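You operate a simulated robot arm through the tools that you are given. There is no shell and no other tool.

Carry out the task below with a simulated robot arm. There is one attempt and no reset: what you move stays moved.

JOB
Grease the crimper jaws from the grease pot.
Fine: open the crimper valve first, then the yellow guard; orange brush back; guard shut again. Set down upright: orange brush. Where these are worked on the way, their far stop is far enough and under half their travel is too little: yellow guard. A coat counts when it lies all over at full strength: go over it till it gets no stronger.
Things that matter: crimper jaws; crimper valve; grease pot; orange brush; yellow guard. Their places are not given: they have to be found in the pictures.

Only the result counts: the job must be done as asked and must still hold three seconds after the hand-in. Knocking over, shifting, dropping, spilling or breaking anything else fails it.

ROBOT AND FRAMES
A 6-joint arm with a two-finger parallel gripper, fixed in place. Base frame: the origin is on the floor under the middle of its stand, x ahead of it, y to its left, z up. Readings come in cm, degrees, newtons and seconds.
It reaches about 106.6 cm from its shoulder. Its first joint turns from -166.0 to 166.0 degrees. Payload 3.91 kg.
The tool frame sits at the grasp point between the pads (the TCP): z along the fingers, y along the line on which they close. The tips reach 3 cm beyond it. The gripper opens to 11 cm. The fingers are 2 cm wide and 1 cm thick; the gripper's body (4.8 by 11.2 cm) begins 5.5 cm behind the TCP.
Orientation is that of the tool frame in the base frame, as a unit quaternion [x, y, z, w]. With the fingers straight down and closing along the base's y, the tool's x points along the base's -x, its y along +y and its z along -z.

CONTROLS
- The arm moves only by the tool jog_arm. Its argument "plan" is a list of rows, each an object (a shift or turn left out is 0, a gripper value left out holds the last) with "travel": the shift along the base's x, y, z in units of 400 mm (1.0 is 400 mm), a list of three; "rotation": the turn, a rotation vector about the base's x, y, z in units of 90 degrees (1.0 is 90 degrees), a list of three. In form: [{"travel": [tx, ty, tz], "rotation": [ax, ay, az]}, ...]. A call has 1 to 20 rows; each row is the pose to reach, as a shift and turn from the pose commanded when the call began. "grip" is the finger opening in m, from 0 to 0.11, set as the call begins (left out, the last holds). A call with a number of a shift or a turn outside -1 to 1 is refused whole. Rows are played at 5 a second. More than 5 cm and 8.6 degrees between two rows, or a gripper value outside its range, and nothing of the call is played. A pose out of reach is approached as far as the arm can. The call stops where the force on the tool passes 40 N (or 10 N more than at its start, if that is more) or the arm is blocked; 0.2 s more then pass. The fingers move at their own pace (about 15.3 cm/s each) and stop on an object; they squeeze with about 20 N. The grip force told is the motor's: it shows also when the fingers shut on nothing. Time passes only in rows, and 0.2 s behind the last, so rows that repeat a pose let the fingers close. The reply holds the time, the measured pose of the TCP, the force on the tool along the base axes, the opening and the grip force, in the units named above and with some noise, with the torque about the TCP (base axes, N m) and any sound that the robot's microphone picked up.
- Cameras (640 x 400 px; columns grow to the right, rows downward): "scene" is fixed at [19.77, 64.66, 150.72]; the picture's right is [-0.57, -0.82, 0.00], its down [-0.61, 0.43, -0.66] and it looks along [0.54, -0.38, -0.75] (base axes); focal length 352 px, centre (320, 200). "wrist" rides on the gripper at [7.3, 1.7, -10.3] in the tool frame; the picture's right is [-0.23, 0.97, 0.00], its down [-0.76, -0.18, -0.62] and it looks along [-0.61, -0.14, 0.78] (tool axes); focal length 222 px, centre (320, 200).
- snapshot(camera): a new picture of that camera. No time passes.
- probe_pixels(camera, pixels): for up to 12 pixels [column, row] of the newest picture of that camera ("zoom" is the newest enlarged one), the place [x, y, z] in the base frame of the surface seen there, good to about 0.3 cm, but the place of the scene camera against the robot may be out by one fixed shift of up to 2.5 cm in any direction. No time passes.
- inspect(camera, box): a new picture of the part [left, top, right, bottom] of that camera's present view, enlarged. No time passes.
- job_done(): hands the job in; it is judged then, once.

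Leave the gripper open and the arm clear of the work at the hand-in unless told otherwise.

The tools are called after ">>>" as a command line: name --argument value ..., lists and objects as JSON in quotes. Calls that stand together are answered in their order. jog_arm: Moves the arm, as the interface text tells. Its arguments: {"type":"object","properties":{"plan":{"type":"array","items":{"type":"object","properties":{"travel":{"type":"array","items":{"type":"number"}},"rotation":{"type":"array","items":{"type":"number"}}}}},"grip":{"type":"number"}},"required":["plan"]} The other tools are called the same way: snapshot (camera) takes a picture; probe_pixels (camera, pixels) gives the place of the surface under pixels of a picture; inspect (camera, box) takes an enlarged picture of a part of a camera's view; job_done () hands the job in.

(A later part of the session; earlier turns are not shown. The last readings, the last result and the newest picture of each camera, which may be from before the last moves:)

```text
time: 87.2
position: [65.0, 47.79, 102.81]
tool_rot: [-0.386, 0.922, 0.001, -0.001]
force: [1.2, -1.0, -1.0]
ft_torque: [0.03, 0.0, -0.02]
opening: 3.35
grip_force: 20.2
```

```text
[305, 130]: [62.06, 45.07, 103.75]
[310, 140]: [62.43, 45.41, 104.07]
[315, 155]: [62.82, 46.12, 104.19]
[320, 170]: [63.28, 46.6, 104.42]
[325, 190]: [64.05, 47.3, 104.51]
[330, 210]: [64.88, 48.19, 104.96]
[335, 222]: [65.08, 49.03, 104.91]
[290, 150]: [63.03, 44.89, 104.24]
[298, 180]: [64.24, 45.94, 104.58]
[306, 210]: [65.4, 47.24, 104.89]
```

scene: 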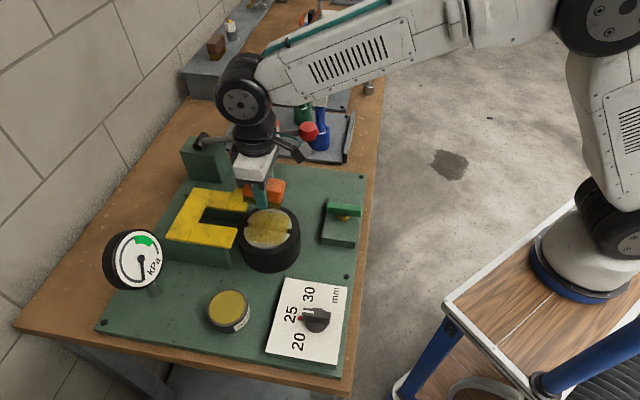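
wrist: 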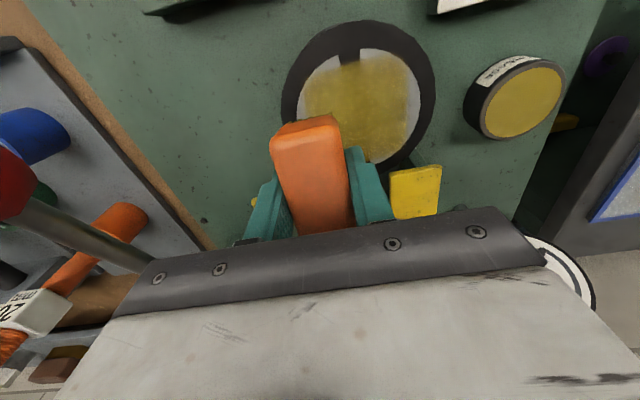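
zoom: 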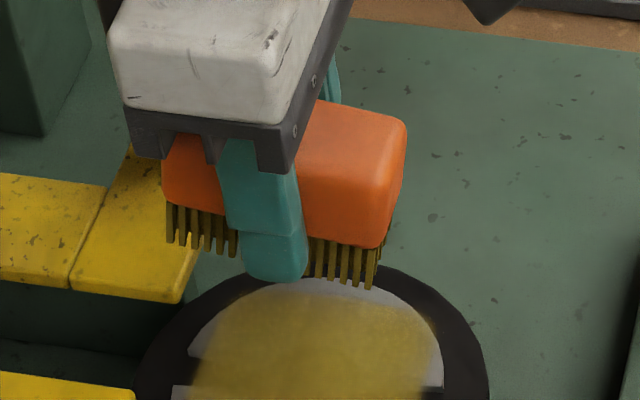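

The brush has pitched about 12° and slid up in the grip, so I'll put it back at its home spot and take a fresh hold. First I'll raise it high and turn −90° so it aligns with its home direction.

>>> jog_arm --plan '[{"travel": [0, 0, 0.1]}, {"travel": [0, 0, 0.2]}, {"travel": [0, 0, 0.28]}, {"travel": [0, 0, 0.28], "rotation": [0, 0, -0.09]}, {"travel": [0, 0, 0.28], "rotation": [0, 0, -0.18]}, {"travel": [0, 0, 0.28], "rotation": [0, 0, -0.27]}, {"travel": [0, 0, 0.28], "rotation": [0, 0, -0.36]}, {"travel": [0, 0, 0.28], "rotation": [0, 0, -0.45]}, {"travel": [0, 0, 0.28], "rotation": [0, 0, -0.54]}, {"travel": [0, 0, 0.28], "rotation": [0, 0, -0.63]}, {"travel": [0, 0, 0.28], "rotation": [0, 0, -0.72]}, {"travel": [0, 0, 0.28], "rotation": [0, 0, -0.81]}, {"travel": [0, 0, 0.28], "rotation": [0, 0, -0.9]}, {"travel": [0, 0, 0.28], "rotation": [0, 0, -0.95]}, {"travel": [0, 0, 0.28], "rotation": [0, 0, -0.99]}, {"travel": [0, 0, 0.28], "rotation": [0, 0, -0.99]}]' --grip 0.0

>>> jog_arm --plan '[{"travel": [-0.05, -0.08, 0]}, {"travel": [-0.1, -0.17, 0]}, {"travel": [-0.12, -0.27, 0]}, {"travel": [-0.08, -0.37, 0]}, {"travel": [-0.03, -0.45, 0]}, {"travel": [0.01, -0.52, 0]}, {"travel": [0.051, -0.574, 0]}, {"travel": [0.051, -0.574, 0]}]' --grip 0.0

>>> snapshot --camera "wrist"

>>> snapshot --camera "scene"

```text
time: 90.6
position: [65.04, 47.55, 114.0]
tool_rot: [0.372, 0.928, 0.002, 0.001]
force: [-0.4, -0.5, -1.2]
ft_torque: [-0.02, 0.0, 0.01]
opening: 3.37
grip_force: 20.0
```

```text
time: 92.4
position: [67.03, 24.74, 114.23]
tool_rot: [0.371, 0.929, 0.001, 0.0]
force: [-0.3, 0.3, -0.4]
ft_torque: [0.04, 0.0, -0.03]
opening: 3.37
grip_force: 20.3
```

```text
taken
```

wrist: 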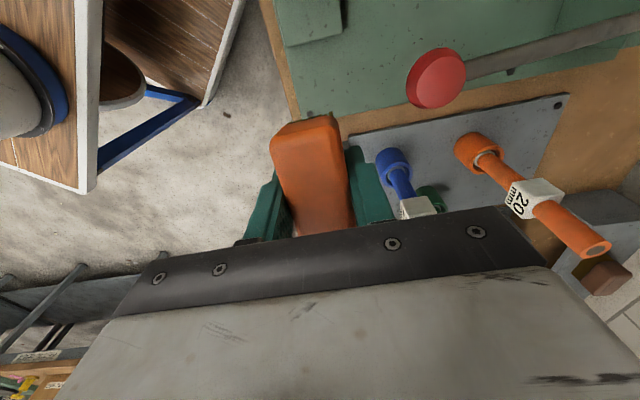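

```text
taken
```

scene: 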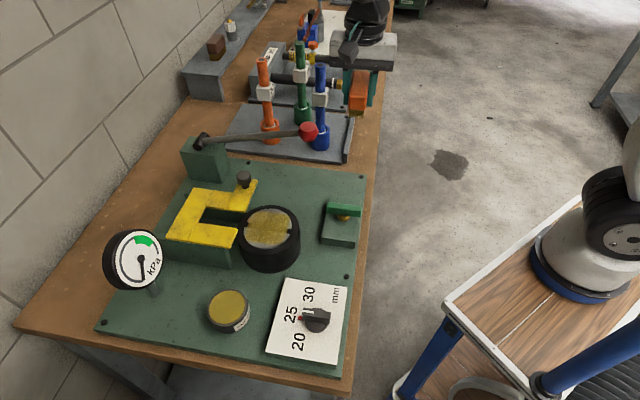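

>>> probe_pixels --camera "wrist" --pixels '[[305, 130], [309, 142], [313, 155], [318, 170], [323, 188], [328, 205], [333, 222], [285, 140], [290, 170], [297, 200], [340, 190], [335, 160]]'

>>> inspect --camera "scene" --box '[320, 40, 420, 140]'

```text
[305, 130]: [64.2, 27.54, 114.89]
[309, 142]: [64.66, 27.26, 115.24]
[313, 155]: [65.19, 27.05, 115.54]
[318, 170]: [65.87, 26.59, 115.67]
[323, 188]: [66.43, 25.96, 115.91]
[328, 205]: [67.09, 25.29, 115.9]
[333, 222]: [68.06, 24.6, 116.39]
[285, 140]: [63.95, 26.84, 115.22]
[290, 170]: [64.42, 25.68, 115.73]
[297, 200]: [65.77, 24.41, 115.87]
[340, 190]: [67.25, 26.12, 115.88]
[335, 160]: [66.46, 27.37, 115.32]
```

```text
4.00 times, centred on (370, 90) of scene
```

zoom: 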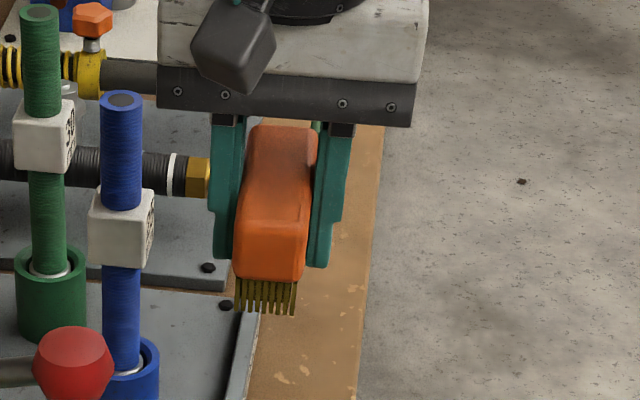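

The brush is pitched about 13° with its far end up. I'll tilt the hand +13° so the brush is level, fix the small yaw error, and descend partway toward its home spot.

>>> jog_arm --plan '[{"travel": [0.0025, 0, 0], "rotation": [0.051, 0.051, -0.008]}, {"travel": [0.0025, 0, 0], "rotation": [0.102, 0.102, -0.016]}, {"travel": [0.0025, 0, -0.1], "rotation": [0.102, 0.102, -0.016]}, {"travel": [0.0025, 0, -0.2], "rotation": [0.102, 0.102, -0.016]}, {"travel": [0.0025, 0, -0.3], "rotation": [0.102, 0.102, -0.016]}, {"travel": [0.0025, 0, -0.3], "rotation": [0.102, 0.102, -0.016]}]' --grip 0.0

>>> snapshot --camera "wrist"

>>> probe_pixels --camera "wrist" --pixels '[[309, 142], [313, 155], [318, 170], [323, 188], [328, 205], [333, 222], [285, 140], [297, 200], [340, 190], [335, 160]]'

>>> inspect --camera "scene" --box '[300, 80, 410, 200]'

```text
time: 93.8
position: [67.29, 24.78, 102.13]
tool_rot: [0.38, 0.918, 0.045, -0.104]
force: [-0.6, -0.9, -0.1]
ft_torque: [-0.03, 0.0, 0.0]
opening: 3.35
grip_force: 20.1
```

```text
taken
```

wrist: 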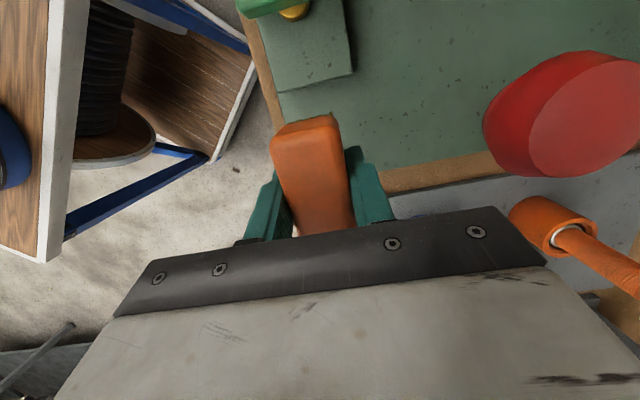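

```text
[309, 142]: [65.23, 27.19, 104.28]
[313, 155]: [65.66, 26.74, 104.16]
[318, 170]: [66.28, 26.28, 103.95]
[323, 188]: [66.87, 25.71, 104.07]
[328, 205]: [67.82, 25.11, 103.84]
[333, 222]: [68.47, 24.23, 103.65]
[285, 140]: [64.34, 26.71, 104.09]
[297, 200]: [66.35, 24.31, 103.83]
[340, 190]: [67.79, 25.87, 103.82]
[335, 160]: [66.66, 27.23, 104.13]
```

```text
3.33 times, centred on (355, 140) of scene
```

zoom: 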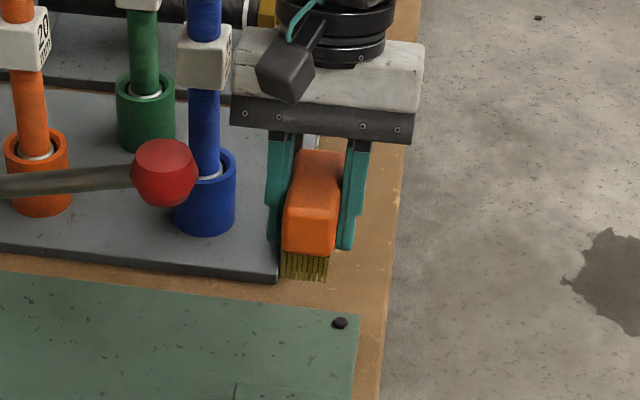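

I'll descend further with a slightly smaller tilt, to just above the plate.

>>> jog_arm --plan '[{"travel": [0, 0, -0.08], "rotation": [-0.02, -0.02, 0]}, {"travel": [0, 0, -0.15], "rotation": [-0.02, -0.02, 0]}, {"travel": [0, 0, -0.2], "rotation": [-0.02, -0.02, 0]}, {"travel": [0, 0, -0.225], "rotation": [-0.02, -0.02, 0]}, {"travel": [0, 0, -0.225], "rotation": [-0.02, -0.02, 0]}]' --grip 0.0

>>> inspect --camera "scene" --box '[310, 130, 400, 220]'

>>> snapshot --camera "wrist"

```text
time: 95.0
position: [67.21, 24.71, 93.01]
tool_rot: [0.382, 0.92, 0.036, -0.083]
force: [-0.6, 0.4, -1.0]
ft_torque: [0.01, -0.01, 0.0]
opening: 3.35
grip_force: 20.2
```

```text
4.44 times, centred on (355, 175) of scene
```

zoom: 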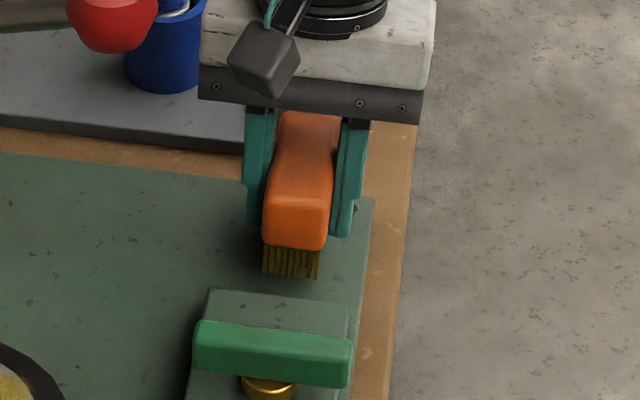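

```text
taken
```

wrist: 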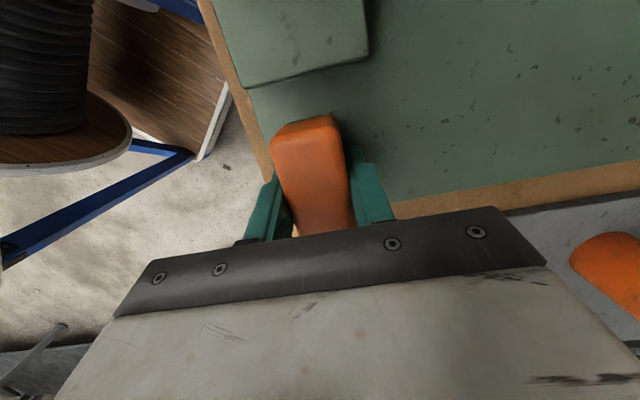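

>>> jog_arm --plan '[{"travel": [-0.0053, 0.0053, -0.01]}, {"travel": [-0.0053, 0.0053, -0.017]}, {"travel": [-0.0053, 0.0053, -0.022]}, {"travel": [-0.0053, 0.0053, -0.022]}]' --grip 0.0

```text
time: 96.0
position: [67.16, 24.84, 92.21]
tool_rot: [0.381, 0.92, 0.036, -0.084]
force: [-0.2, -0.7, -0.1]
ft_torque: [-0.01, 0.02, 0.02]
opening: 3.34
grip_force: 20.2
```

>>> jog_arm --plan '[{"travel": [0, 0, -0.004]}, {"travel": [0, 0, -0.008]}, {"travel": [0, 0, -0.008]}]' --grip 0.0

>>> inspect --camera "scene" --box '[310, 130, 400, 220]'

```text
time: 96.8
position: [67.08, 24.77, 91.84]
tool_rot: [0.381, 0.92, 0.036, -0.084]
force: [-0.2, -0.3, -1.2]
ft_torque: [0.0, 0.02, 0.02]
opening: 3.36
grip_force: 20.2
```

```text
4.44 times, centred on (355, 175) of scene
```

zoom: 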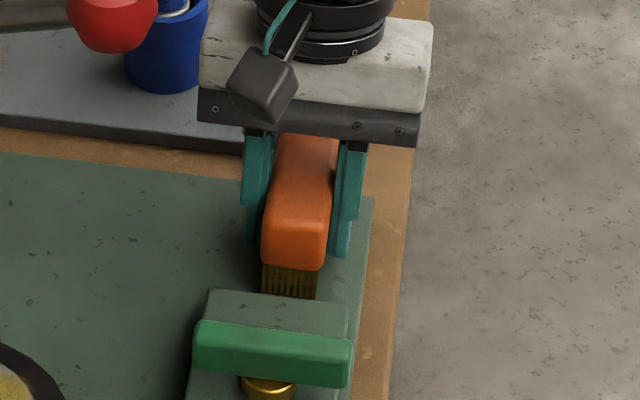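

>>> jog_arm --plan '[{"travel": [0, 0, -0.003]}, {"travel": [0, 0, -0.006]}, {"travel": [0, 0, -0.006]}]' --grip 0.0

```text
time: 97.6
position: [66.95, 24.89, 91.52]
tool_rot: [0.381, 0.92, 0.037, -0.085]
force: [0.3, 3.7, 10.4]
ft_torque: [-0.23, -0.15, 0.05]
opening: 3.36
grip_force: 20.2
```

The far end of the brush touches first, so I'll ease the tilt back 4° to set it flat.

>>> jog_arm --plan '[{"rotation": [-0.016, -0.016, 0]}, {"rotation": [-0.031, -0.031, 0]}, {"rotation": [-0.031, -0.031, 0]}]' --grip 0.0

```text
time: 98.4
position: [66.96, 24.82, 91.63]
tool_rot: [0.382, 0.922, 0.024, -0.052]
force: [-1.5, 2.1, 7.6]
ft_torque: [0.23, 0.29, -0.03]
opening: 3.39
grip_force: 20.1
```

>>> jog_arm --plan '[{"rotation": [0.014, 0.014, 0]}, {"rotation": [0.014, 0.014, 0]}]' --grip 0.0

```text
time: 99.0
position: [66.97, 24.89, 91.65]
tool_rot: [0.381, 0.922, 0.029, -0.066]
force: [-0.5, 0.7, -1.4]
ft_torque: [0.0, 0.02, -0.01]
opening: 3.38
grip_force: 20.0
```

The brush is nearly level and just off the plate. I'll lower a touch and release.

>>> jog_arm --plan '[{"travel": [0, 0, -0.002]}, {"travel": [0, 0, -0.003]}, {"travel": [0, 0, -0.003]}]' --grip 0.0

>>> jog_arm --plan '[{"travel": [0, 0, 0]}, {"travel": [0, 0, 0]}, {"travel": [0, 0, 0]}]' --grip 0.05

>>> snapshot --camera "wrist"

>>> inspect --camera "scene" --box '[310, 130, 400, 220]'

```text
time: 99.8
position: [67.07, 24.77, 91.52]
tool_rot: [0.382, 0.922, 0.03, -0.066]
force: [-0.2, -1.4, -0.1]
ft_torque: [-0.01, 0.01, -0.01]
opening: 3.35
grip_force: 20.4
```

```text
time: 100.6
position: [66.86, 24.91, 91.51]
tool_rot: [0.381, 0.922, 0.029, -0.066]
force: [-0.4, 0.2, -0.2]
ft_torque: [0.01, 0.02, -0.01]
opening: 4.99
grip_force: 0.0
```

```text
taken
```

wrist: 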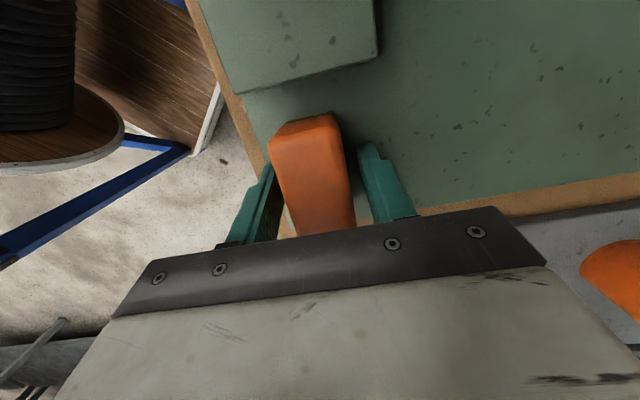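

```text
4.44 times, centred on (355, 175) of scene
```

zoom: 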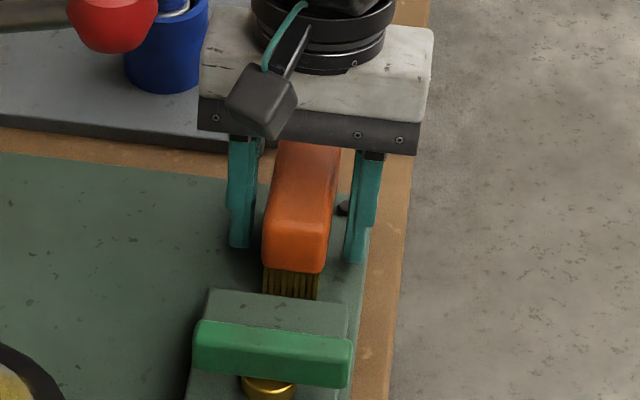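

The brush stands upright at home. I'll rise, straighten the hand, and look.

>>> jog_arm --plan '[{"travel": [0, 0, 0.05]}, {"travel": [0, 0, 0.12]}, {"travel": [0, 0, 0.19]}, {"travel": [0, 0, 0.25], "rotation": [-0.035, -0.035, 0]}, {"travel": [0, 0, 0.25], "rotation": [-0.065, -0.065, 0]}, {"travel": [0, 0, 0.25], "rotation": [-0.065, -0.065, 0]}]' --grip 0.05

>>> snapshot --camera "wrist"

>>> inspect --camera "scene" --box '[310, 130, 400, 220]'

>>> inspect --camera "scene" --box '[165, 165, 315, 280]'

```text
time: 102.0
position: [66.92, 24.9, 101.63]
tool_rot: [0.383, 0.924, 0.002, 0.001]
force: [0.1, -0.6, -0.2]
ft_torque: [0.0, 0.01, 0.02]
opening: 5.03
grip_force: 0.0
```

```text
taken
```

wrist: 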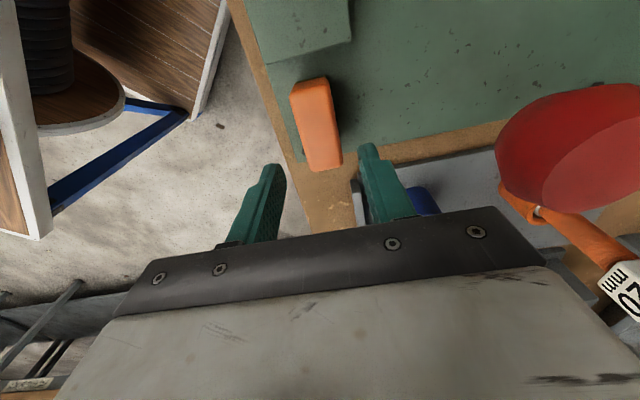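

```text
4.44 times, centred on (355, 175) of scene
```

zoom: 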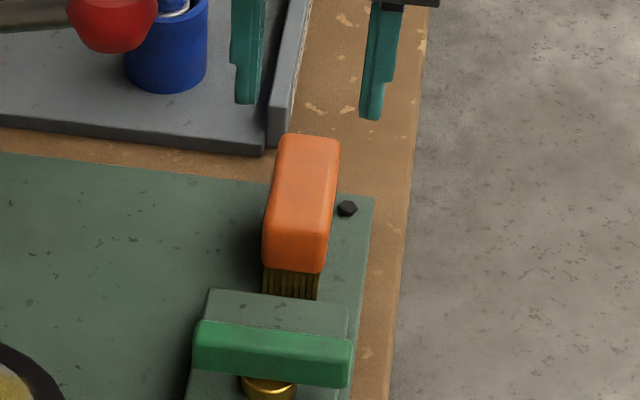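

```text
3.48 times, centred on (240, 222) of scene
```

zoom: 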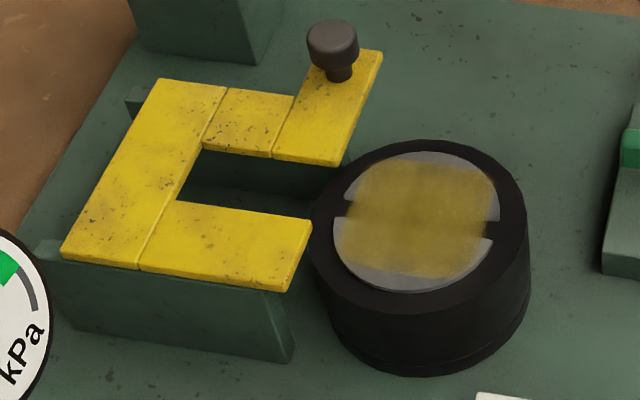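

The brush stands upright at home and the guard is still well open. I'll take a fresh, slightly higher grip on the brush at z≈94.

>>> jog_arm --plan '[{"travel": [0, 0, -0.07]}, {"travel": [0, 0, -0.13]}, {"travel": [0, 0, -0.17]}, {"travel": [0, 0, -0.186]}, {"travel": [0, 0, -0.186]}]' --grip 0.05

>>> jog_arm --plan '[{"travel": [0, 0, 0]}, {"travel": [0, 0, 0]}, {"travel": [0, 0, 0]}, {"travel": [0, 0, 0]}]' --grip 0.0

>>> snapshot --camera "wrist"

```text
time: 103.2
position: [67.26, 24.95, 94.0]
tool_rot: [0.383, 0.924, 0.002, 0.001]
force: [0.3, -0.4, -0.4]
ft_torque: [0.02, 0.02, -0.02]
opening: 5.02
grip_force: 0.0
```

```text
time: 104.2
position: [67.04, 24.84, 93.79]
tool_rot: [0.383, 0.924, 0.002, 0.001]
force: [-0.5, 0.7, -0.1]
ft_torque: [0.03, 0.0, -0.01]
opening: 3.36
grip_force: 20.1
```

```text
taken
```

wrist: 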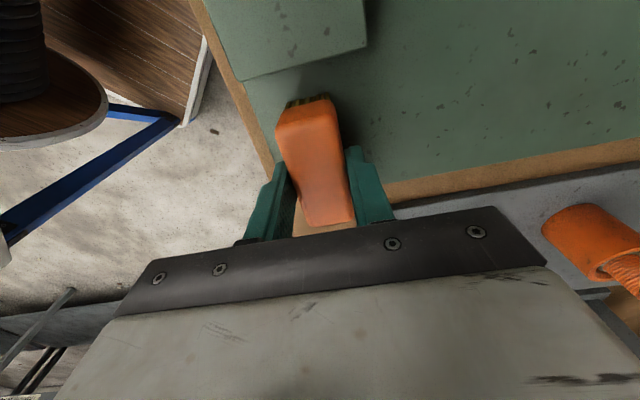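

>>> probe_pixels --camera "wrist" --pixels '[[300, 112], [330, 104], [300, 218], [350, 215], [325, 170], [315, 130], [296, 101], [325, 98], [280, 130], [338, 110]]'

>>> jog_arm --plan '[{"travel": [0, 0, 0.03]}, {"travel": [0, 0, 0.1]}, {"travel": [0, 0, 0.2]}, {"travel": [0, 0, 0.3]}, {"travel": [0, 0, 0.4]}, {"travel": [0, 0, 0.49]}, {"travel": [0, 0, 0.49]}]' --grip 0.0

```text
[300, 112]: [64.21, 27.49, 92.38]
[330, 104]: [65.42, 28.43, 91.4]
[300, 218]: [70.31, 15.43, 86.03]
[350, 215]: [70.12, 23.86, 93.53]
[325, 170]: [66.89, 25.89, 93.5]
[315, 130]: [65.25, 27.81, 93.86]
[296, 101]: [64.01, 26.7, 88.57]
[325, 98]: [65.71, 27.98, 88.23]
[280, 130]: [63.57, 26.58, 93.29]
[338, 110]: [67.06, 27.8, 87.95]
```

```text
time: 105.8
position: [66.9, 25.03, 113.52]
tool_rot: [0.383, 0.924, 0.001, 0.001]
force: [-0.3, -0.2, -1.1]
ft_torque: [-0.02, 0.02, 0.02]
opening: 3.34
grip_force: 19.8
```

Lifted with a fresh grip; the brush centre is at the TCP and its bottom is about 5.85 cm below. I'll carry it to the pot and tilt 25° for another dip.

>>> jog_arm --plan '[{"travel": [-0.0323, 0.0946, 0]}, {"travel": [-0.0646, 0.1892, 0]}, {"travel": [-0.0968, 0.2837, 0]}, {"travel": [-0.1291, 0.3783, 0]}, {"travel": [-0.1614, 0.4729, 0]}, {"travel": [-0.1937, 0.5675, 0]}, {"travel": [-0.226, 0.6621, 0]}, {"travel": [-0.2582, 0.7566, 0], "rotation": [0.05, 0.05, 0]}, {"travel": [-0.2905, 0.8512, 0], "rotation": [0.1, 0.1, 0]}, {"travel": [-0.3228, 0.9458, 0], "rotation": [0.15, 0.15, 0]}, {"travel": [-0.3228, 0.9458, 0], "rotation": [0.1964, 0.1964, 0]}, {"travel": [-0.3228, 0.9458, 0], "rotation": [0.1964, 0.1964, 0]}]' --grip 0.0

>>> jog_arm --plan '[{"travel": [0, 0, -0.1]}, {"travel": [0, 0, -0.2]}, {"travel": [0, 0, -0.29]}, {"travel": [0, 0, -0.34]}, {"travel": [0, 0, -0.364]}, {"travel": [0, 0, -0.364]}]' --grip 0.0

>>> inspect --camera "scene" --box '[185, 250, 275, 345]'

```text
time: 108.4
position: [54.02, 62.72, 113.65]
tool_rot: [0.374, 0.902, 0.085, -0.201]
force: [-0.5, 0.1, -0.9]
ft_torque: [0.04, 0.0, 0.0]
opening: 3.36
grip_force: 19.8
```

```text
time: 109.8
position: [54.19, 62.67, 99.11]
tool_rot: [0.374, 0.901, 0.086, -0.2]
force: [-1.0, -0.2, -0.8]
ft_torque: [0.0, -0.03, 0.02]
opening: 3.37
grip_force: 20.0
```

```text
4.21 times, centred on (230, 298) of scene
```

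zoom: 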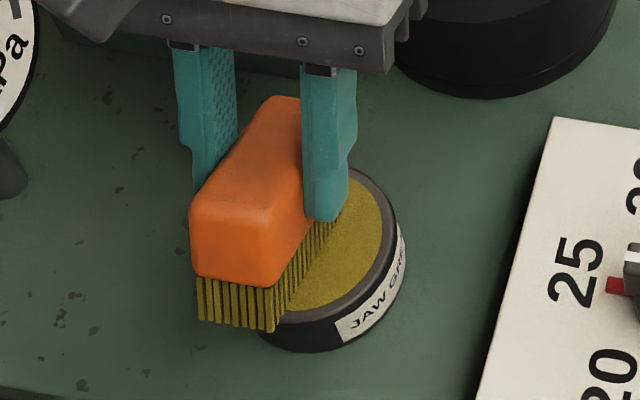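

>>> jog_arm --plan '[{"travel": [0, 0, -0.012]}, {"travel": [0, 0, -0.02]}, {"travel": [0, 0, -0.02]}]' --grip 0.0

>>> jog_arm --plan '[{"travel": [0, 0, -0.002]}, {"travel": [0, 0, -0.002]}]' --grip 0.0

>>> jog_arm --plan '[{"travel": [0, 0, -0.002]}, {"travel": [0, 0, -0.002]}]' --grip 0.0

```text
time: 110.6
position: [54.05, 62.77, 98.23]
tool_rot: [0.374, 0.902, 0.084, -0.199]
force: [0.7, 0.1, -1.0]
ft_torque: [0.01, -0.05, -0.01]
opening: 3.38
grip_force: 20.1
```

```text
time: 111.2
position: [54.1, 62.79, 98.29]
tool_rot: [0.374, 0.902, 0.086, -0.2]
force: [0.1, 1.0, 5.3]
ft_torque: [-0.04, -0.05, 0.01]
opening: 3.38
grip_force: 20.5
```

```text
time: 111.8
position: [54.0, 62.71, 98.3]
tool_rot: [0.374, 0.902, 0.085, -0.2]
force: [-0.7, 0.1, 12.9]
ft_torque: [-0.09, 0.07, -0.01]
opening: 3.35
grip_force: 20.1
```

Contact at about 13 N, still below the slip level. I'll dwell briefly and look at the bristles.

>>> jog_arm --plan '[{"travel": [0, 0, 0]}, {"travel": [0, 0, 0]}, {"travel": [0, 0, 0]}]' --grip 0.0

>>> inspect --camera "scene" --box '[185, 250, 275, 345]'

```text
time: 112.6
position: [54.16, 62.72, 98.24]
tool_rot: [0.375, 0.901, 0.085, -0.2]
force: [-0.8, 1.0, 15.5]
ft_torque: [0.0, 0.02, -0.01]
opening: 3.35
grip_force: 19.9
```

```text
4.21 times, centred on (230, 298) of scene
```

zoom: 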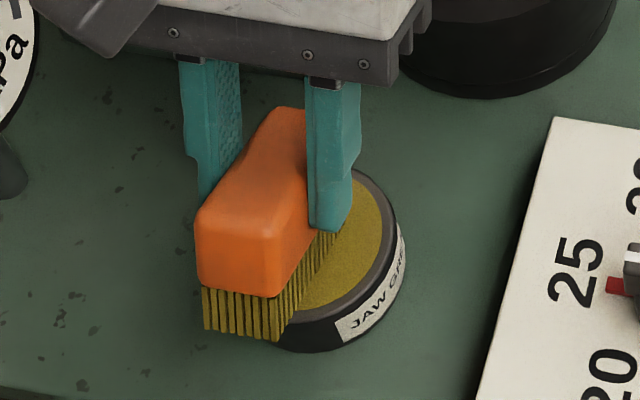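

The bristles are bright gold again. I'll lift, level the brush, and measure its seat in the grip.

>>> jog_arm --plan '[{"travel": [0, 0, 0.02]}, {"travel": [0, 0, 0.08]}, {"travel": [0, 0, 0.18]}, {"travel": [0, 0, 0.23], "rotation": [-0.05, -0.05, 0]}, {"travel": [0, 0, 0.23], "rotation": [-0.1, -0.1, 0]}, {"travel": [0, 0, 0.23], "rotation": [-0.15, -0.15, 0]}, {"travel": [0, 0, 0.23], "rotation": [-0.1964, -0.1964, 0]}, {"travel": [0, 0, 0.23], "rotation": [-0.1964, -0.1964, 0]}]' --grip 0.0

>>> snapshot --camera "wrist"

>>> probe_pixels --camera "wrist" --pixels '[[305, 135], [310, 150], [315, 165], [320, 180], [325, 195], [332, 215], [290, 145], [300, 190], [335, 150], [345, 200], [298, 108], [325, 102]]'

```text
time: 114.4
position: [54.1, 62.71, 107.44]
tool_rot: [0.383, 0.924, 0.001, 0.001]
force: [-0.2, -0.6, 0.3]
ft_torque: [-0.01, 0.01, 0.0]
opening: 3.35
grip_force: 20.5
```

```text
taken
```

wrist: 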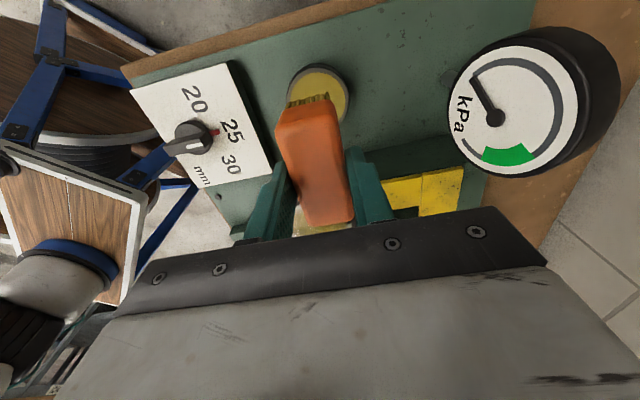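

```text
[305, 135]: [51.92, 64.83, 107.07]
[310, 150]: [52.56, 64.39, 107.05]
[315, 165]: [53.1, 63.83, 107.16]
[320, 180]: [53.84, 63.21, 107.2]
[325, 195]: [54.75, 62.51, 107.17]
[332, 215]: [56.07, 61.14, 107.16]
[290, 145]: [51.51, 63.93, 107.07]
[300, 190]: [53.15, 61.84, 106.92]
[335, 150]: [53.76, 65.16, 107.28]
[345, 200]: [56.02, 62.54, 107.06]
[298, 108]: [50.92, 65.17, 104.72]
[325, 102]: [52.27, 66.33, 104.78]
```

No slip this time: the brush is level with its bottom about 5.85 cm below the TCP, so the finger tips will stay above the guard. I'll move to the ring's near corner at (57.0, 49.1) and lower to contact.

>>> jog_arm --plan '[{"travel": [0.018, -0.085, 0]}, {"travel": [0.036, -0.17, 0]}, {"travel": [0.054, -0.256, 0]}, {"travel": [0.0725, -0.3413, 0]}, {"travel": [0.0725, -0.3413, -0.08]}, {"travel": [0.0725, -0.3413, -0.13]}, {"travel": [0.0725, -0.3413, -0.158]}, {"travel": [0.0725, -0.3413, -0.158]}]' --grip 0.0

>>> jog_arm --plan '[{"travel": [0, 0, -0.003]}, {"travel": [0, 0, -0.003]}]' --grip 0.0

>>> jog_arm --plan '[{"travel": [0, 0, -0.003]}, {"travel": [0, 0, -0.003]}]' --grip 0.0

>>> inspect --camera "scene" --box '[225, 185, 315, 275]'

```text
time: 116.2
position: [56.97, 48.98, 100.9]
tool_rot: [0.383, 0.924, 0.002, 0.0]
force: [1.1, -0.3, -0.9]
ft_torque: [-0.01, 0.0, 0.01]
opening: 3.36
grip_force: 19.8
```

```text
time: 116.8
position: [57.02, 49.13, 100.83]
tool_rot: [0.383, 0.924, 0.001, 0.001]
force: [0.3, -0.5, -0.7]
ft_torque: [0.0, 0.0, -0.01]
opening: 3.35
grip_force: 19.4
```

```text
time: 117.4
position: [57.03, 48.89, 100.71]
tool_rot: [0.383, 0.924, 0.002, 0.001]
force: [-1.3, -0.2, 0.1]
ft_torque: [-0.03, 0.01, 0.03]
opening: 3.39
grip_force: 19.8
```

```text
4.44 times, centred on (270, 230) of scene
```

zoom: 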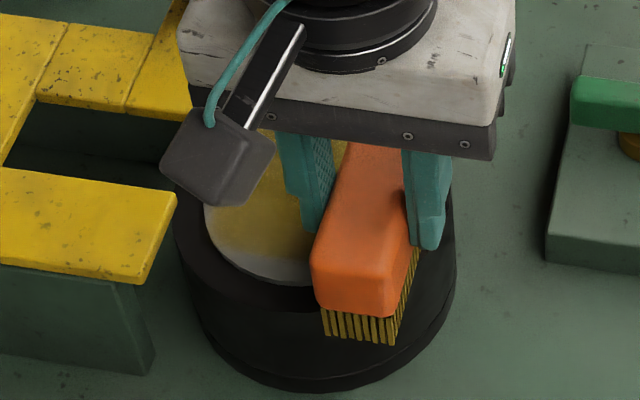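

The pad is at the ring's near corner. I'll raster four long sweeps across the ring with light contact.

>>> jog_arm --plan '[{"travel": [0.0318, 0.0318, -0.0015]}, {"travel": [0.0636, 0.0636, -0.0015]}, {"travel": [0.0955, 0.0955, -0.0015]}, {"travel": [0.1237, 0.1237, -0.0015]}, {"travel": [0.1538, 0.1078, -0.0015]}, {"travel": [0.122, 0.076, -0.0015]}, {"travel": [0.0902, 0.0442, -0.0015]}, {"travel": [0.0583, 0.0124, -0.0015]}, {"travel": [0.023, -0.023, -0.0015]}, {"travel": [0.046, -0.046, -0.0015]}, {"travel": [0.0796, -0.0124, -0.0015]}, {"travel": [0.1131, 0.0212, -0.0015]}, {"travel": [0.1467, 0.0548, -0.0015]}, {"travel": [0.1803, 0.0884, -0.0015]}, {"travel": [0.2033, 0.0654, -0.0015]}, {"travel": [0.1697, 0.0318, -0.0015]}, {"travel": [0.1361, -0.0018, -0.0015]}, {"travel": [0.1025, -0.0354, -0.0015]}, {"travel": [0.0689, -0.0689, -0.0015]}]' --grip 0.0

>>> inspect --camera "scene" --box '[225, 185, 315, 275]'

>>> snapshot --camera "wrist"

```text
time: 121.4
position: [59.89, 46.22, 100.79]
tool_rot: [0.383, 0.924, 0.002, 0.001]
force: [-0.2, 1.0, -1.5]
ft_torque: [-0.03, 0.01, 0.01]
opening: 3.36
grip_force: 19.6
```

```text
4.44 times, centred on (270, 230) of scene
```

zoom: 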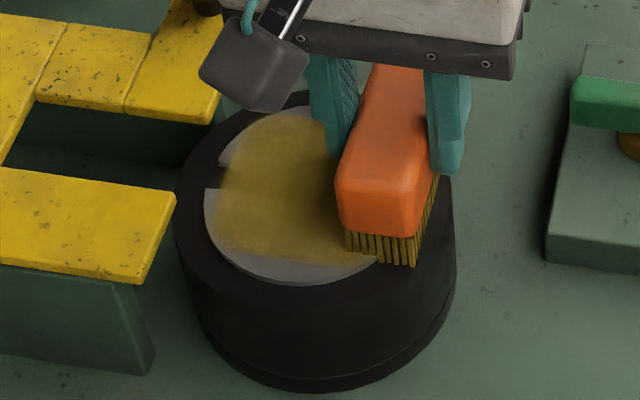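

```text
taken
```

wrist: 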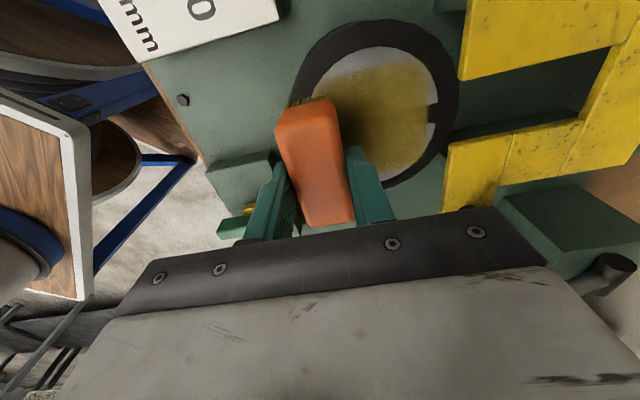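

No new coat appeared, so this pass ran just above the surface. I'll move over the ring proper and step down until I feel contact.

>>> jog_arm --plan '[{"travel": [0.03, 0.03, 0]}, {"travel": [0.03, 0.03, -0.002]}, {"travel": [0.03, 0.03, -0.002]}]' --grip 0.0

>>> jog_arm --plan '[{"travel": [0, 0, -0.0025]}, {"travel": [0, 0, -0.0025]}]' --grip 0.0

>>> jog_arm --plan '[{"travel": [0, 0, -0.0025]}, {"travel": [0, 0, -0.0025]}]' --grip 0.0

```text
time: 122.2
position: [61.06, 47.59, 100.81]
tool_rot: [0.383, 0.924, 0.003, 0.001]
force: [0.4, 0.8, 7.8]
ft_torque: [-0.1, 0.03, 0.04]
opening: 3.37
grip_force: 20.3
```

```text
time: 122.8
position: [60.9, 47.53, 100.55]
tool_rot: [0.382, 0.924, 0.002, 0.0]
force: [5.2, 2.1, 15.3]
ft_torque: [0.03, -0.06, 0.03]
opening: 3.39
grip_force: 20.4
```

```text
time: 123.4
position: [60.82, 47.48, 100.71]
tool_rot: [0.383, 0.924, 0.002, 0.001]
force: [6.0, 0.8, 15.6]
ft_torque: [0.0, -0.05, -0.03]
opening: 3.35
grip_force: 20.0
```

Contact is firm now. I'll ease up a hair and raster in real contact across the ring, starting from the far side.

>>> jog_arm --plan '[{"travel": [-0.0212, -0.046, 0.001]}, {"travel": [0.0212, -0.0283, 0.001]}, {"travel": [0.0548, 0.0053, 0.001]}, {"travel": [0.0884, 0.0389, 0.001]}, {"travel": [0.122, 0.0725, 0.001]}, {"travel": [0.1361, 0.0477, 0.001]}, {"travel": [0.1008, 0.0124, 0.001]}, {"travel": [0.0654, -0.023, 0.001]}, {"travel": [0.0301, -0.0583, 0.001]}, {"travel": [-0.0371, -0.0301, 0.001]}, {"travel": [-0.0477, -0.0194, 0.001]}, {"travel": [-0.0124, 0.0159, 0.001]}, {"travel": [0.023, 0.0513, 0.001]}, {"travel": [0.0583, 0.0866, 0.001]}, {"travel": [0.0919, 0.1202, 0.001]}, {"travel": [0.0619, 0.1503, 0.001]}, {"travel": [0.0265, 0.1149, 0.001]}, {"travel": [-0.0088, 0.0796, 0.001]}, {"travel": [-0.0442, 0.0442, 0.001]}, {"travel": [-0.0778, 0.0106, 0.001]}]' --grip 0.0

>>> inspect --camera "scene" --box '[225, 185, 315, 275]'

>>> snapshot --camera "wrist"

```text
time: 127.6
position: [57.75, 47.84, 100.46]
tool_rot: [0.383, 0.924, 0.002, 0.001]
force: [-0.3, 0.4, 0.5]
ft_torque: [-0.06, -0.02, -0.01]
opening: 3.35
grip_force: 20.1
```

```text
4.44 times, centred on (270, 230) of scene
```

zoom: 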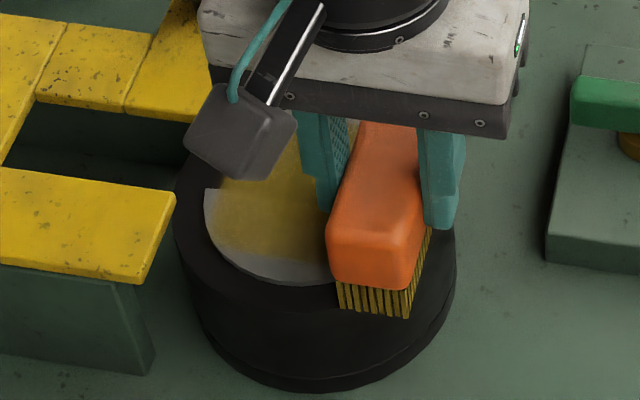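

```text
taken
```

wrist: 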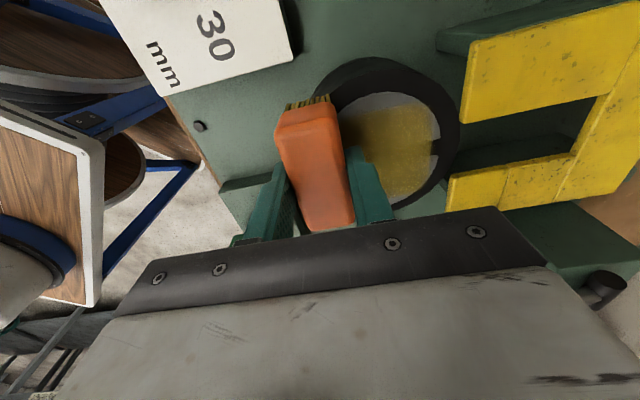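

I'll lift and move aside for a clear look at the whole ring.

>>> jog_arm --plan '[{"travel": [-0.03, -0.03, 0.06]}, {"travel": [-0.09, -0.09, 0.12]}, {"travel": [-0.15, -0.15, 0.16]}, {"travel": [-0.19, -0.19, 0.16]}, {"travel": [-0.19, -0.19, 0.16]}]' --grip 0.0

>>> snapshot --camera "scene"

>>> inspect --camera "scene" --box '[235, 195, 305, 260]'

>>> snapshot --camera "wrist"

```text
time: 128.8
position: [50.23, 40.32, 106.9]
tool_rot: [0.382, 0.924, 0.002, 0.001]
force: [0.5, 0.1, -0.2]
ft_torque: [-0.03, 0.0, 0.01]
opening: 3.35
grip_force: 19.8
```

```text
taken
```

scene: 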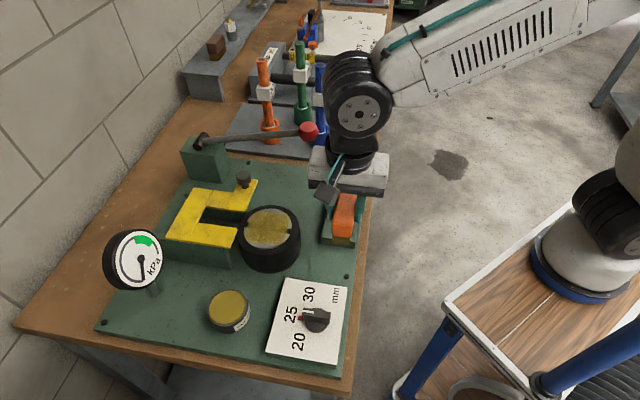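

```text
6.15 times, centred on (270, 228) of scene
```

zoom: 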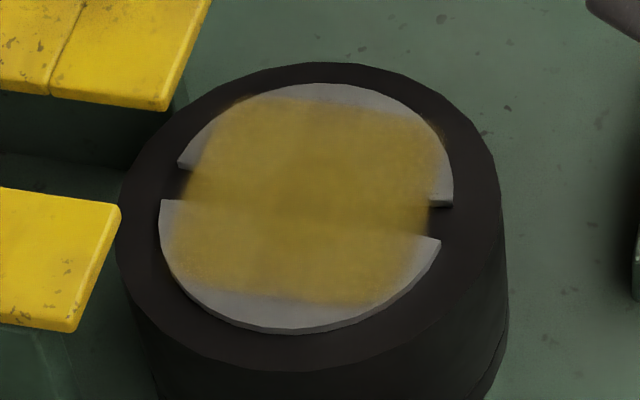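

```text
taken
```

wrist: 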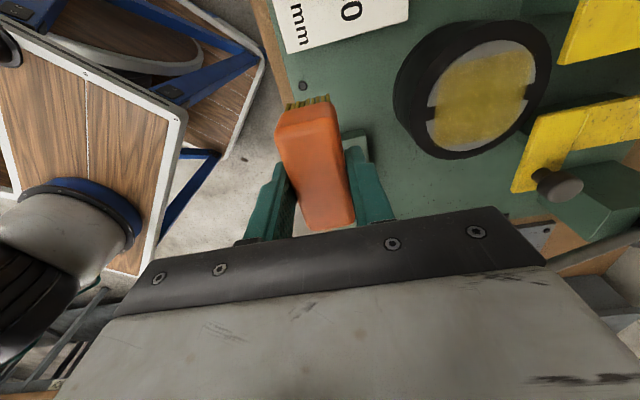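

The patch keeps the same outline as before. I'll enlarge it further to judge strength and edges.

>>> inspect --camera "scene" --box '[240, 203, 272, 227]'

>>> inspect --camera "scene" --box '[266, 225, 298, 249]'

>>> inspect --camera "wrist" --box '[385, 15, 560, 165]'

```text
16.00 times, centred on (256, 215) of scene
```

zoom: 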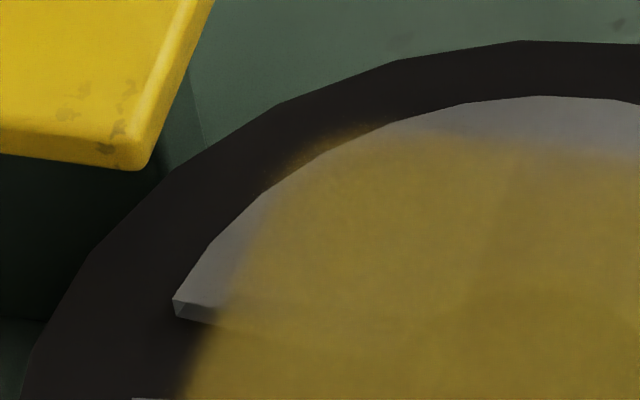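

```text
16.00 times, centred on (282, 237) of scene
```

zoom: 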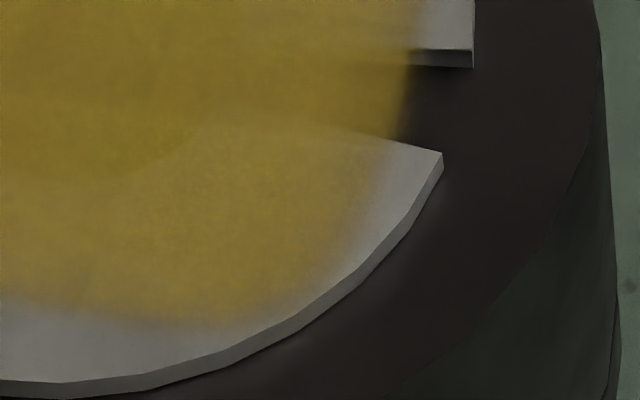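

```text
2.67 times, centred on (472, 90) of wrist
```

zoom: 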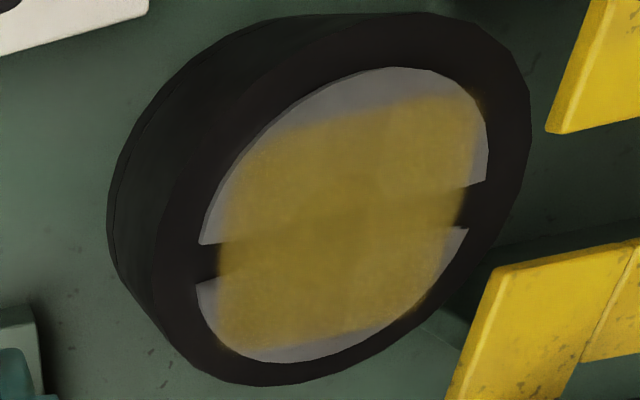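

The patch looks like a soft-edged rectangle centred on the ring. To test whether the bare margin can take a coat at all, I'll make a firm contact pass over the ring's near-side margin (e2≈5.6).

>>> jog_arm --plan '[{"travel": [0.05, 0.065, 0]}, {"travel": [0.105, 0.13, 0]}, {"travel": [0.16, 0.2, 0]}, {"travel": [0.213, 0.2625, 0]}, {"travel": [0.213, 0.2625, -0.08]}, {"travel": [0.213, 0.2625, -0.13]}, {"travel": [0.213, 0.2625, -0.153]}, {"travel": [0.213, 0.2625, -0.153]}]' --grip 0.0

>>> jog_arm --plan '[{"travel": [0, 0, -0.003]}, {"travel": [0, 0, -0.003]}]' --grip 0.0

```text
time: 130.6
position: [58.85, 50.74, 100.59]
tool_rot: [0.383, 0.924, 0.001, 0.0]
force: [0.3, 0.9, -1.2]
ft_torque: [-0.01, 0.02, -0.02]
opening: 3.36
grip_force: 19.8
```

```text
time: 131.2
position: [58.8, 50.73, 100.67]
tool_rot: [0.383, 0.924, 0.001, 0.001]
force: [-1.1, -0.1, -0.9]
ft_torque: [-0.02, -0.01, -0.02]
opening: 3.35
grip_force: 19.8
```

>>> jog_arm --plan '[{"travel": [0, 0, -0.0025]}, {"travel": [0, 0, -0.0025]}]' --grip 0.0

```text
time: 131.8
position: [58.76, 50.78, 100.61]
tool_rot: [0.382, 0.924, 0.001, 0.001]
force: [0.1, 0.5, -0.5]
ft_torque: [0.03, 0.0, 0.0]
opening: 3.37
grip_force: 19.9
```

>>> jog_arm --plan '[{"travel": [0, 0, -0.002]}, {"travel": [0, 0, -0.002]}]' --grip 0.0

```text
time: 132.4
position: [58.93, 50.69, 100.5]
tool_rot: [0.383, 0.924, 0.002, 0.001]
force: [-0.2, 0.9, -0.5]
ft_torque: [-0.01, -0.02, -0.02]
opening: 3.33
grip_force: 19.6
```

>>> jog_arm --plan '[{"travel": [0, 0, -0.002]}, {"travel": [0, 0, -0.002]}]' --grip 0.0

```text
time: 133.0
position: [58.8, 50.8, 100.42]
tool_rot: [0.382, 0.924, 0.002, 0.001]
force: [0.7, -0.9, 3.0]
ft_torque: [-0.08, -0.08, 0.0]
opening: 3.35
grip_force: 20.1
```

Contact is felt at about 3 N. I'll press a touch more and sweep back and forth along this margin.

>>> jog_arm --plan '[{"travel": [0.0177, 0.0177, -0.0012]}, {"travel": [0.0442, 0.0442, -0.0012]}, {"travel": [0.0707, 0.0707, -0.0012]}, {"travel": [0.0442, 0.0442, -0.0012]}, {"travel": [0.0177, 0.0177, -0.0012]}, {"travel": [-0.0088, -0.0088, -0.0012]}, {"travel": [-0.03, -0.03, -0.0012]}, {"travel": [0, 0, -0.0012]}, {"travel": [0.03, 0.03, -0.0012]}, {"travel": [0.06, 0.06, -0.0012]}, {"travel": [0.06, 0.06, -0.0012]}]' --grip 0.0

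>>> inspect --camera "scene" --box '[225, 185, 315, 275]'

>>> snapshot --camera "wrist"

>>> inspect --camera "wrist" --box '[190, 80, 380, 215]'

```text
time: 135.4
position: [61.29, 53.27, 100.43]
tool_rot: [0.383, 0.924, 0.002, 0.001]
force: [-1.4, -0.4, 7.0]
ft_torque: [-0.09, 0.08, -0.02]
opening: 3.34
grip_force: 20.4
```

```text
4.44 times, centred on (270, 230) of scene
```

zoom: 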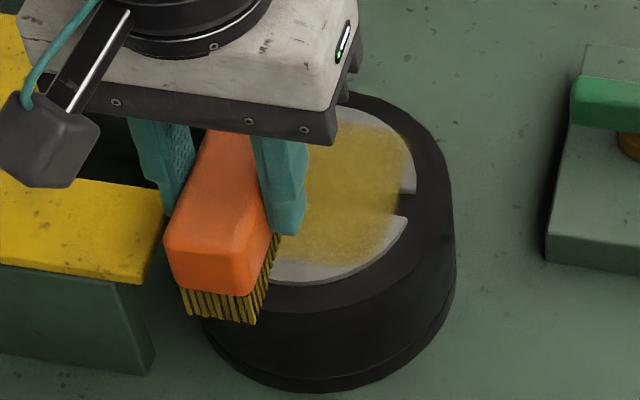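

```text
taken
```

wrist: 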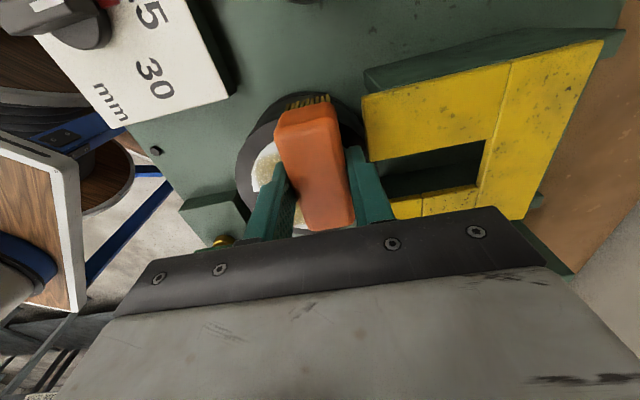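

```text
2.96 times, centred on (285, 148) of wrist
```

zoom: 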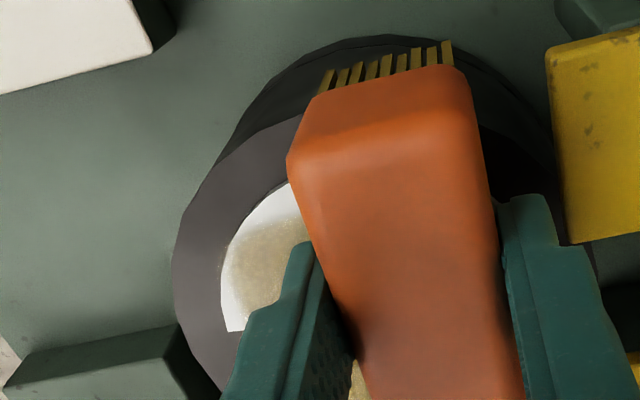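

The margin stays bare even after firm passes, so the greasable area is the rectangle, now covered. I'll go over the rectangle again in contact to bring it to full strength.

>>> jog_arm --plan '[{"travel": [0.0318, -0.0035, 0]}, {"travel": [0.0601, -0.0106, 0]}, {"travel": [0.0283, -0.0424, 0]}, {"travel": [-0.0035, -0.0742, 0]}, {"travel": [-0.0354, -0.1061, 0]}, {"travel": [-0.0654, -0.1361, 0]}, {"travel": [-0.0407, -0.1609, 0]}, {"travel": [-0.0088, -0.129, 0]}, {"travel": [0.023, -0.0972, 0]}, {"travel": [0.0548, -0.0654, 0]}, {"travel": [0.0866, -0.0336, 0]}, {"travel": [0.1078, -0.0548, 0]}, {"travel": [0.076, -0.0866, 0]}, {"travel": [0.0442, -0.1184, 0]}, {"travel": [0.0124, -0.1503, 0]}, {"travel": [-0.0194, -0.1821, 0]}, {"travel": [-0.0513, -0.1503, 0]}, {"travel": [-0.0106, -0.1096, 0]}, {"travel": [0.0318, -0.0672, 0]}, {"travel": [0.0742, -0.0247, 0]}]' --grip 0.0

>>> inspect --camera "scene" --box '[225, 185, 315, 275]'

>>> inspect --camera "wrist" --box '[190, 50, 380, 215]'

```text
time: 139.6
position: [64.16, 52.31, 100.4]
tool_rot: [0.382, 0.924, 0.001, 0.001]
force: [-0.6, 0.7, 0.8]
ft_torque: [0.0, -0.03, 0.03]
opening: 3.35
grip_force: 19.6
```

```text
4.44 times, centred on (270, 230) of scene
```

zoom: 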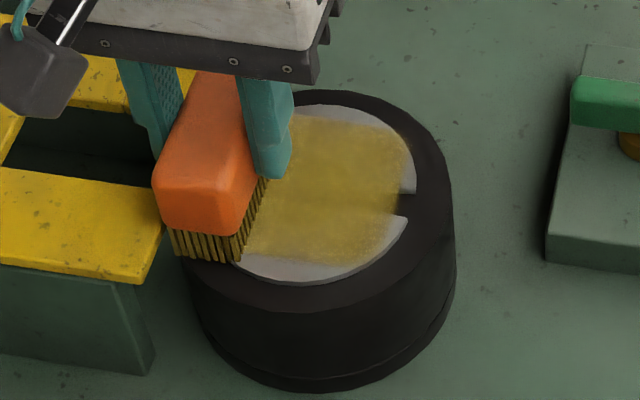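

```text
2.42 times, centred on (285, 132) of wrist
```

zoom: 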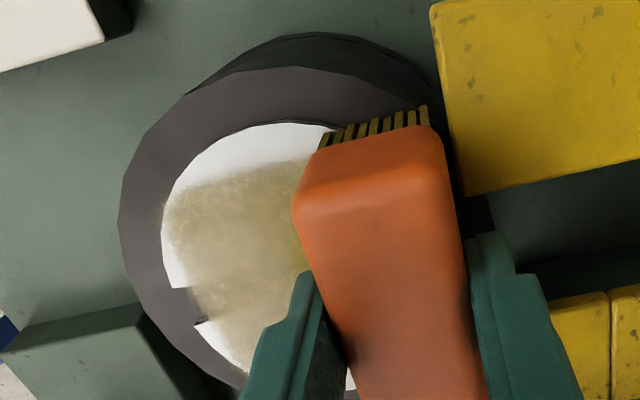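

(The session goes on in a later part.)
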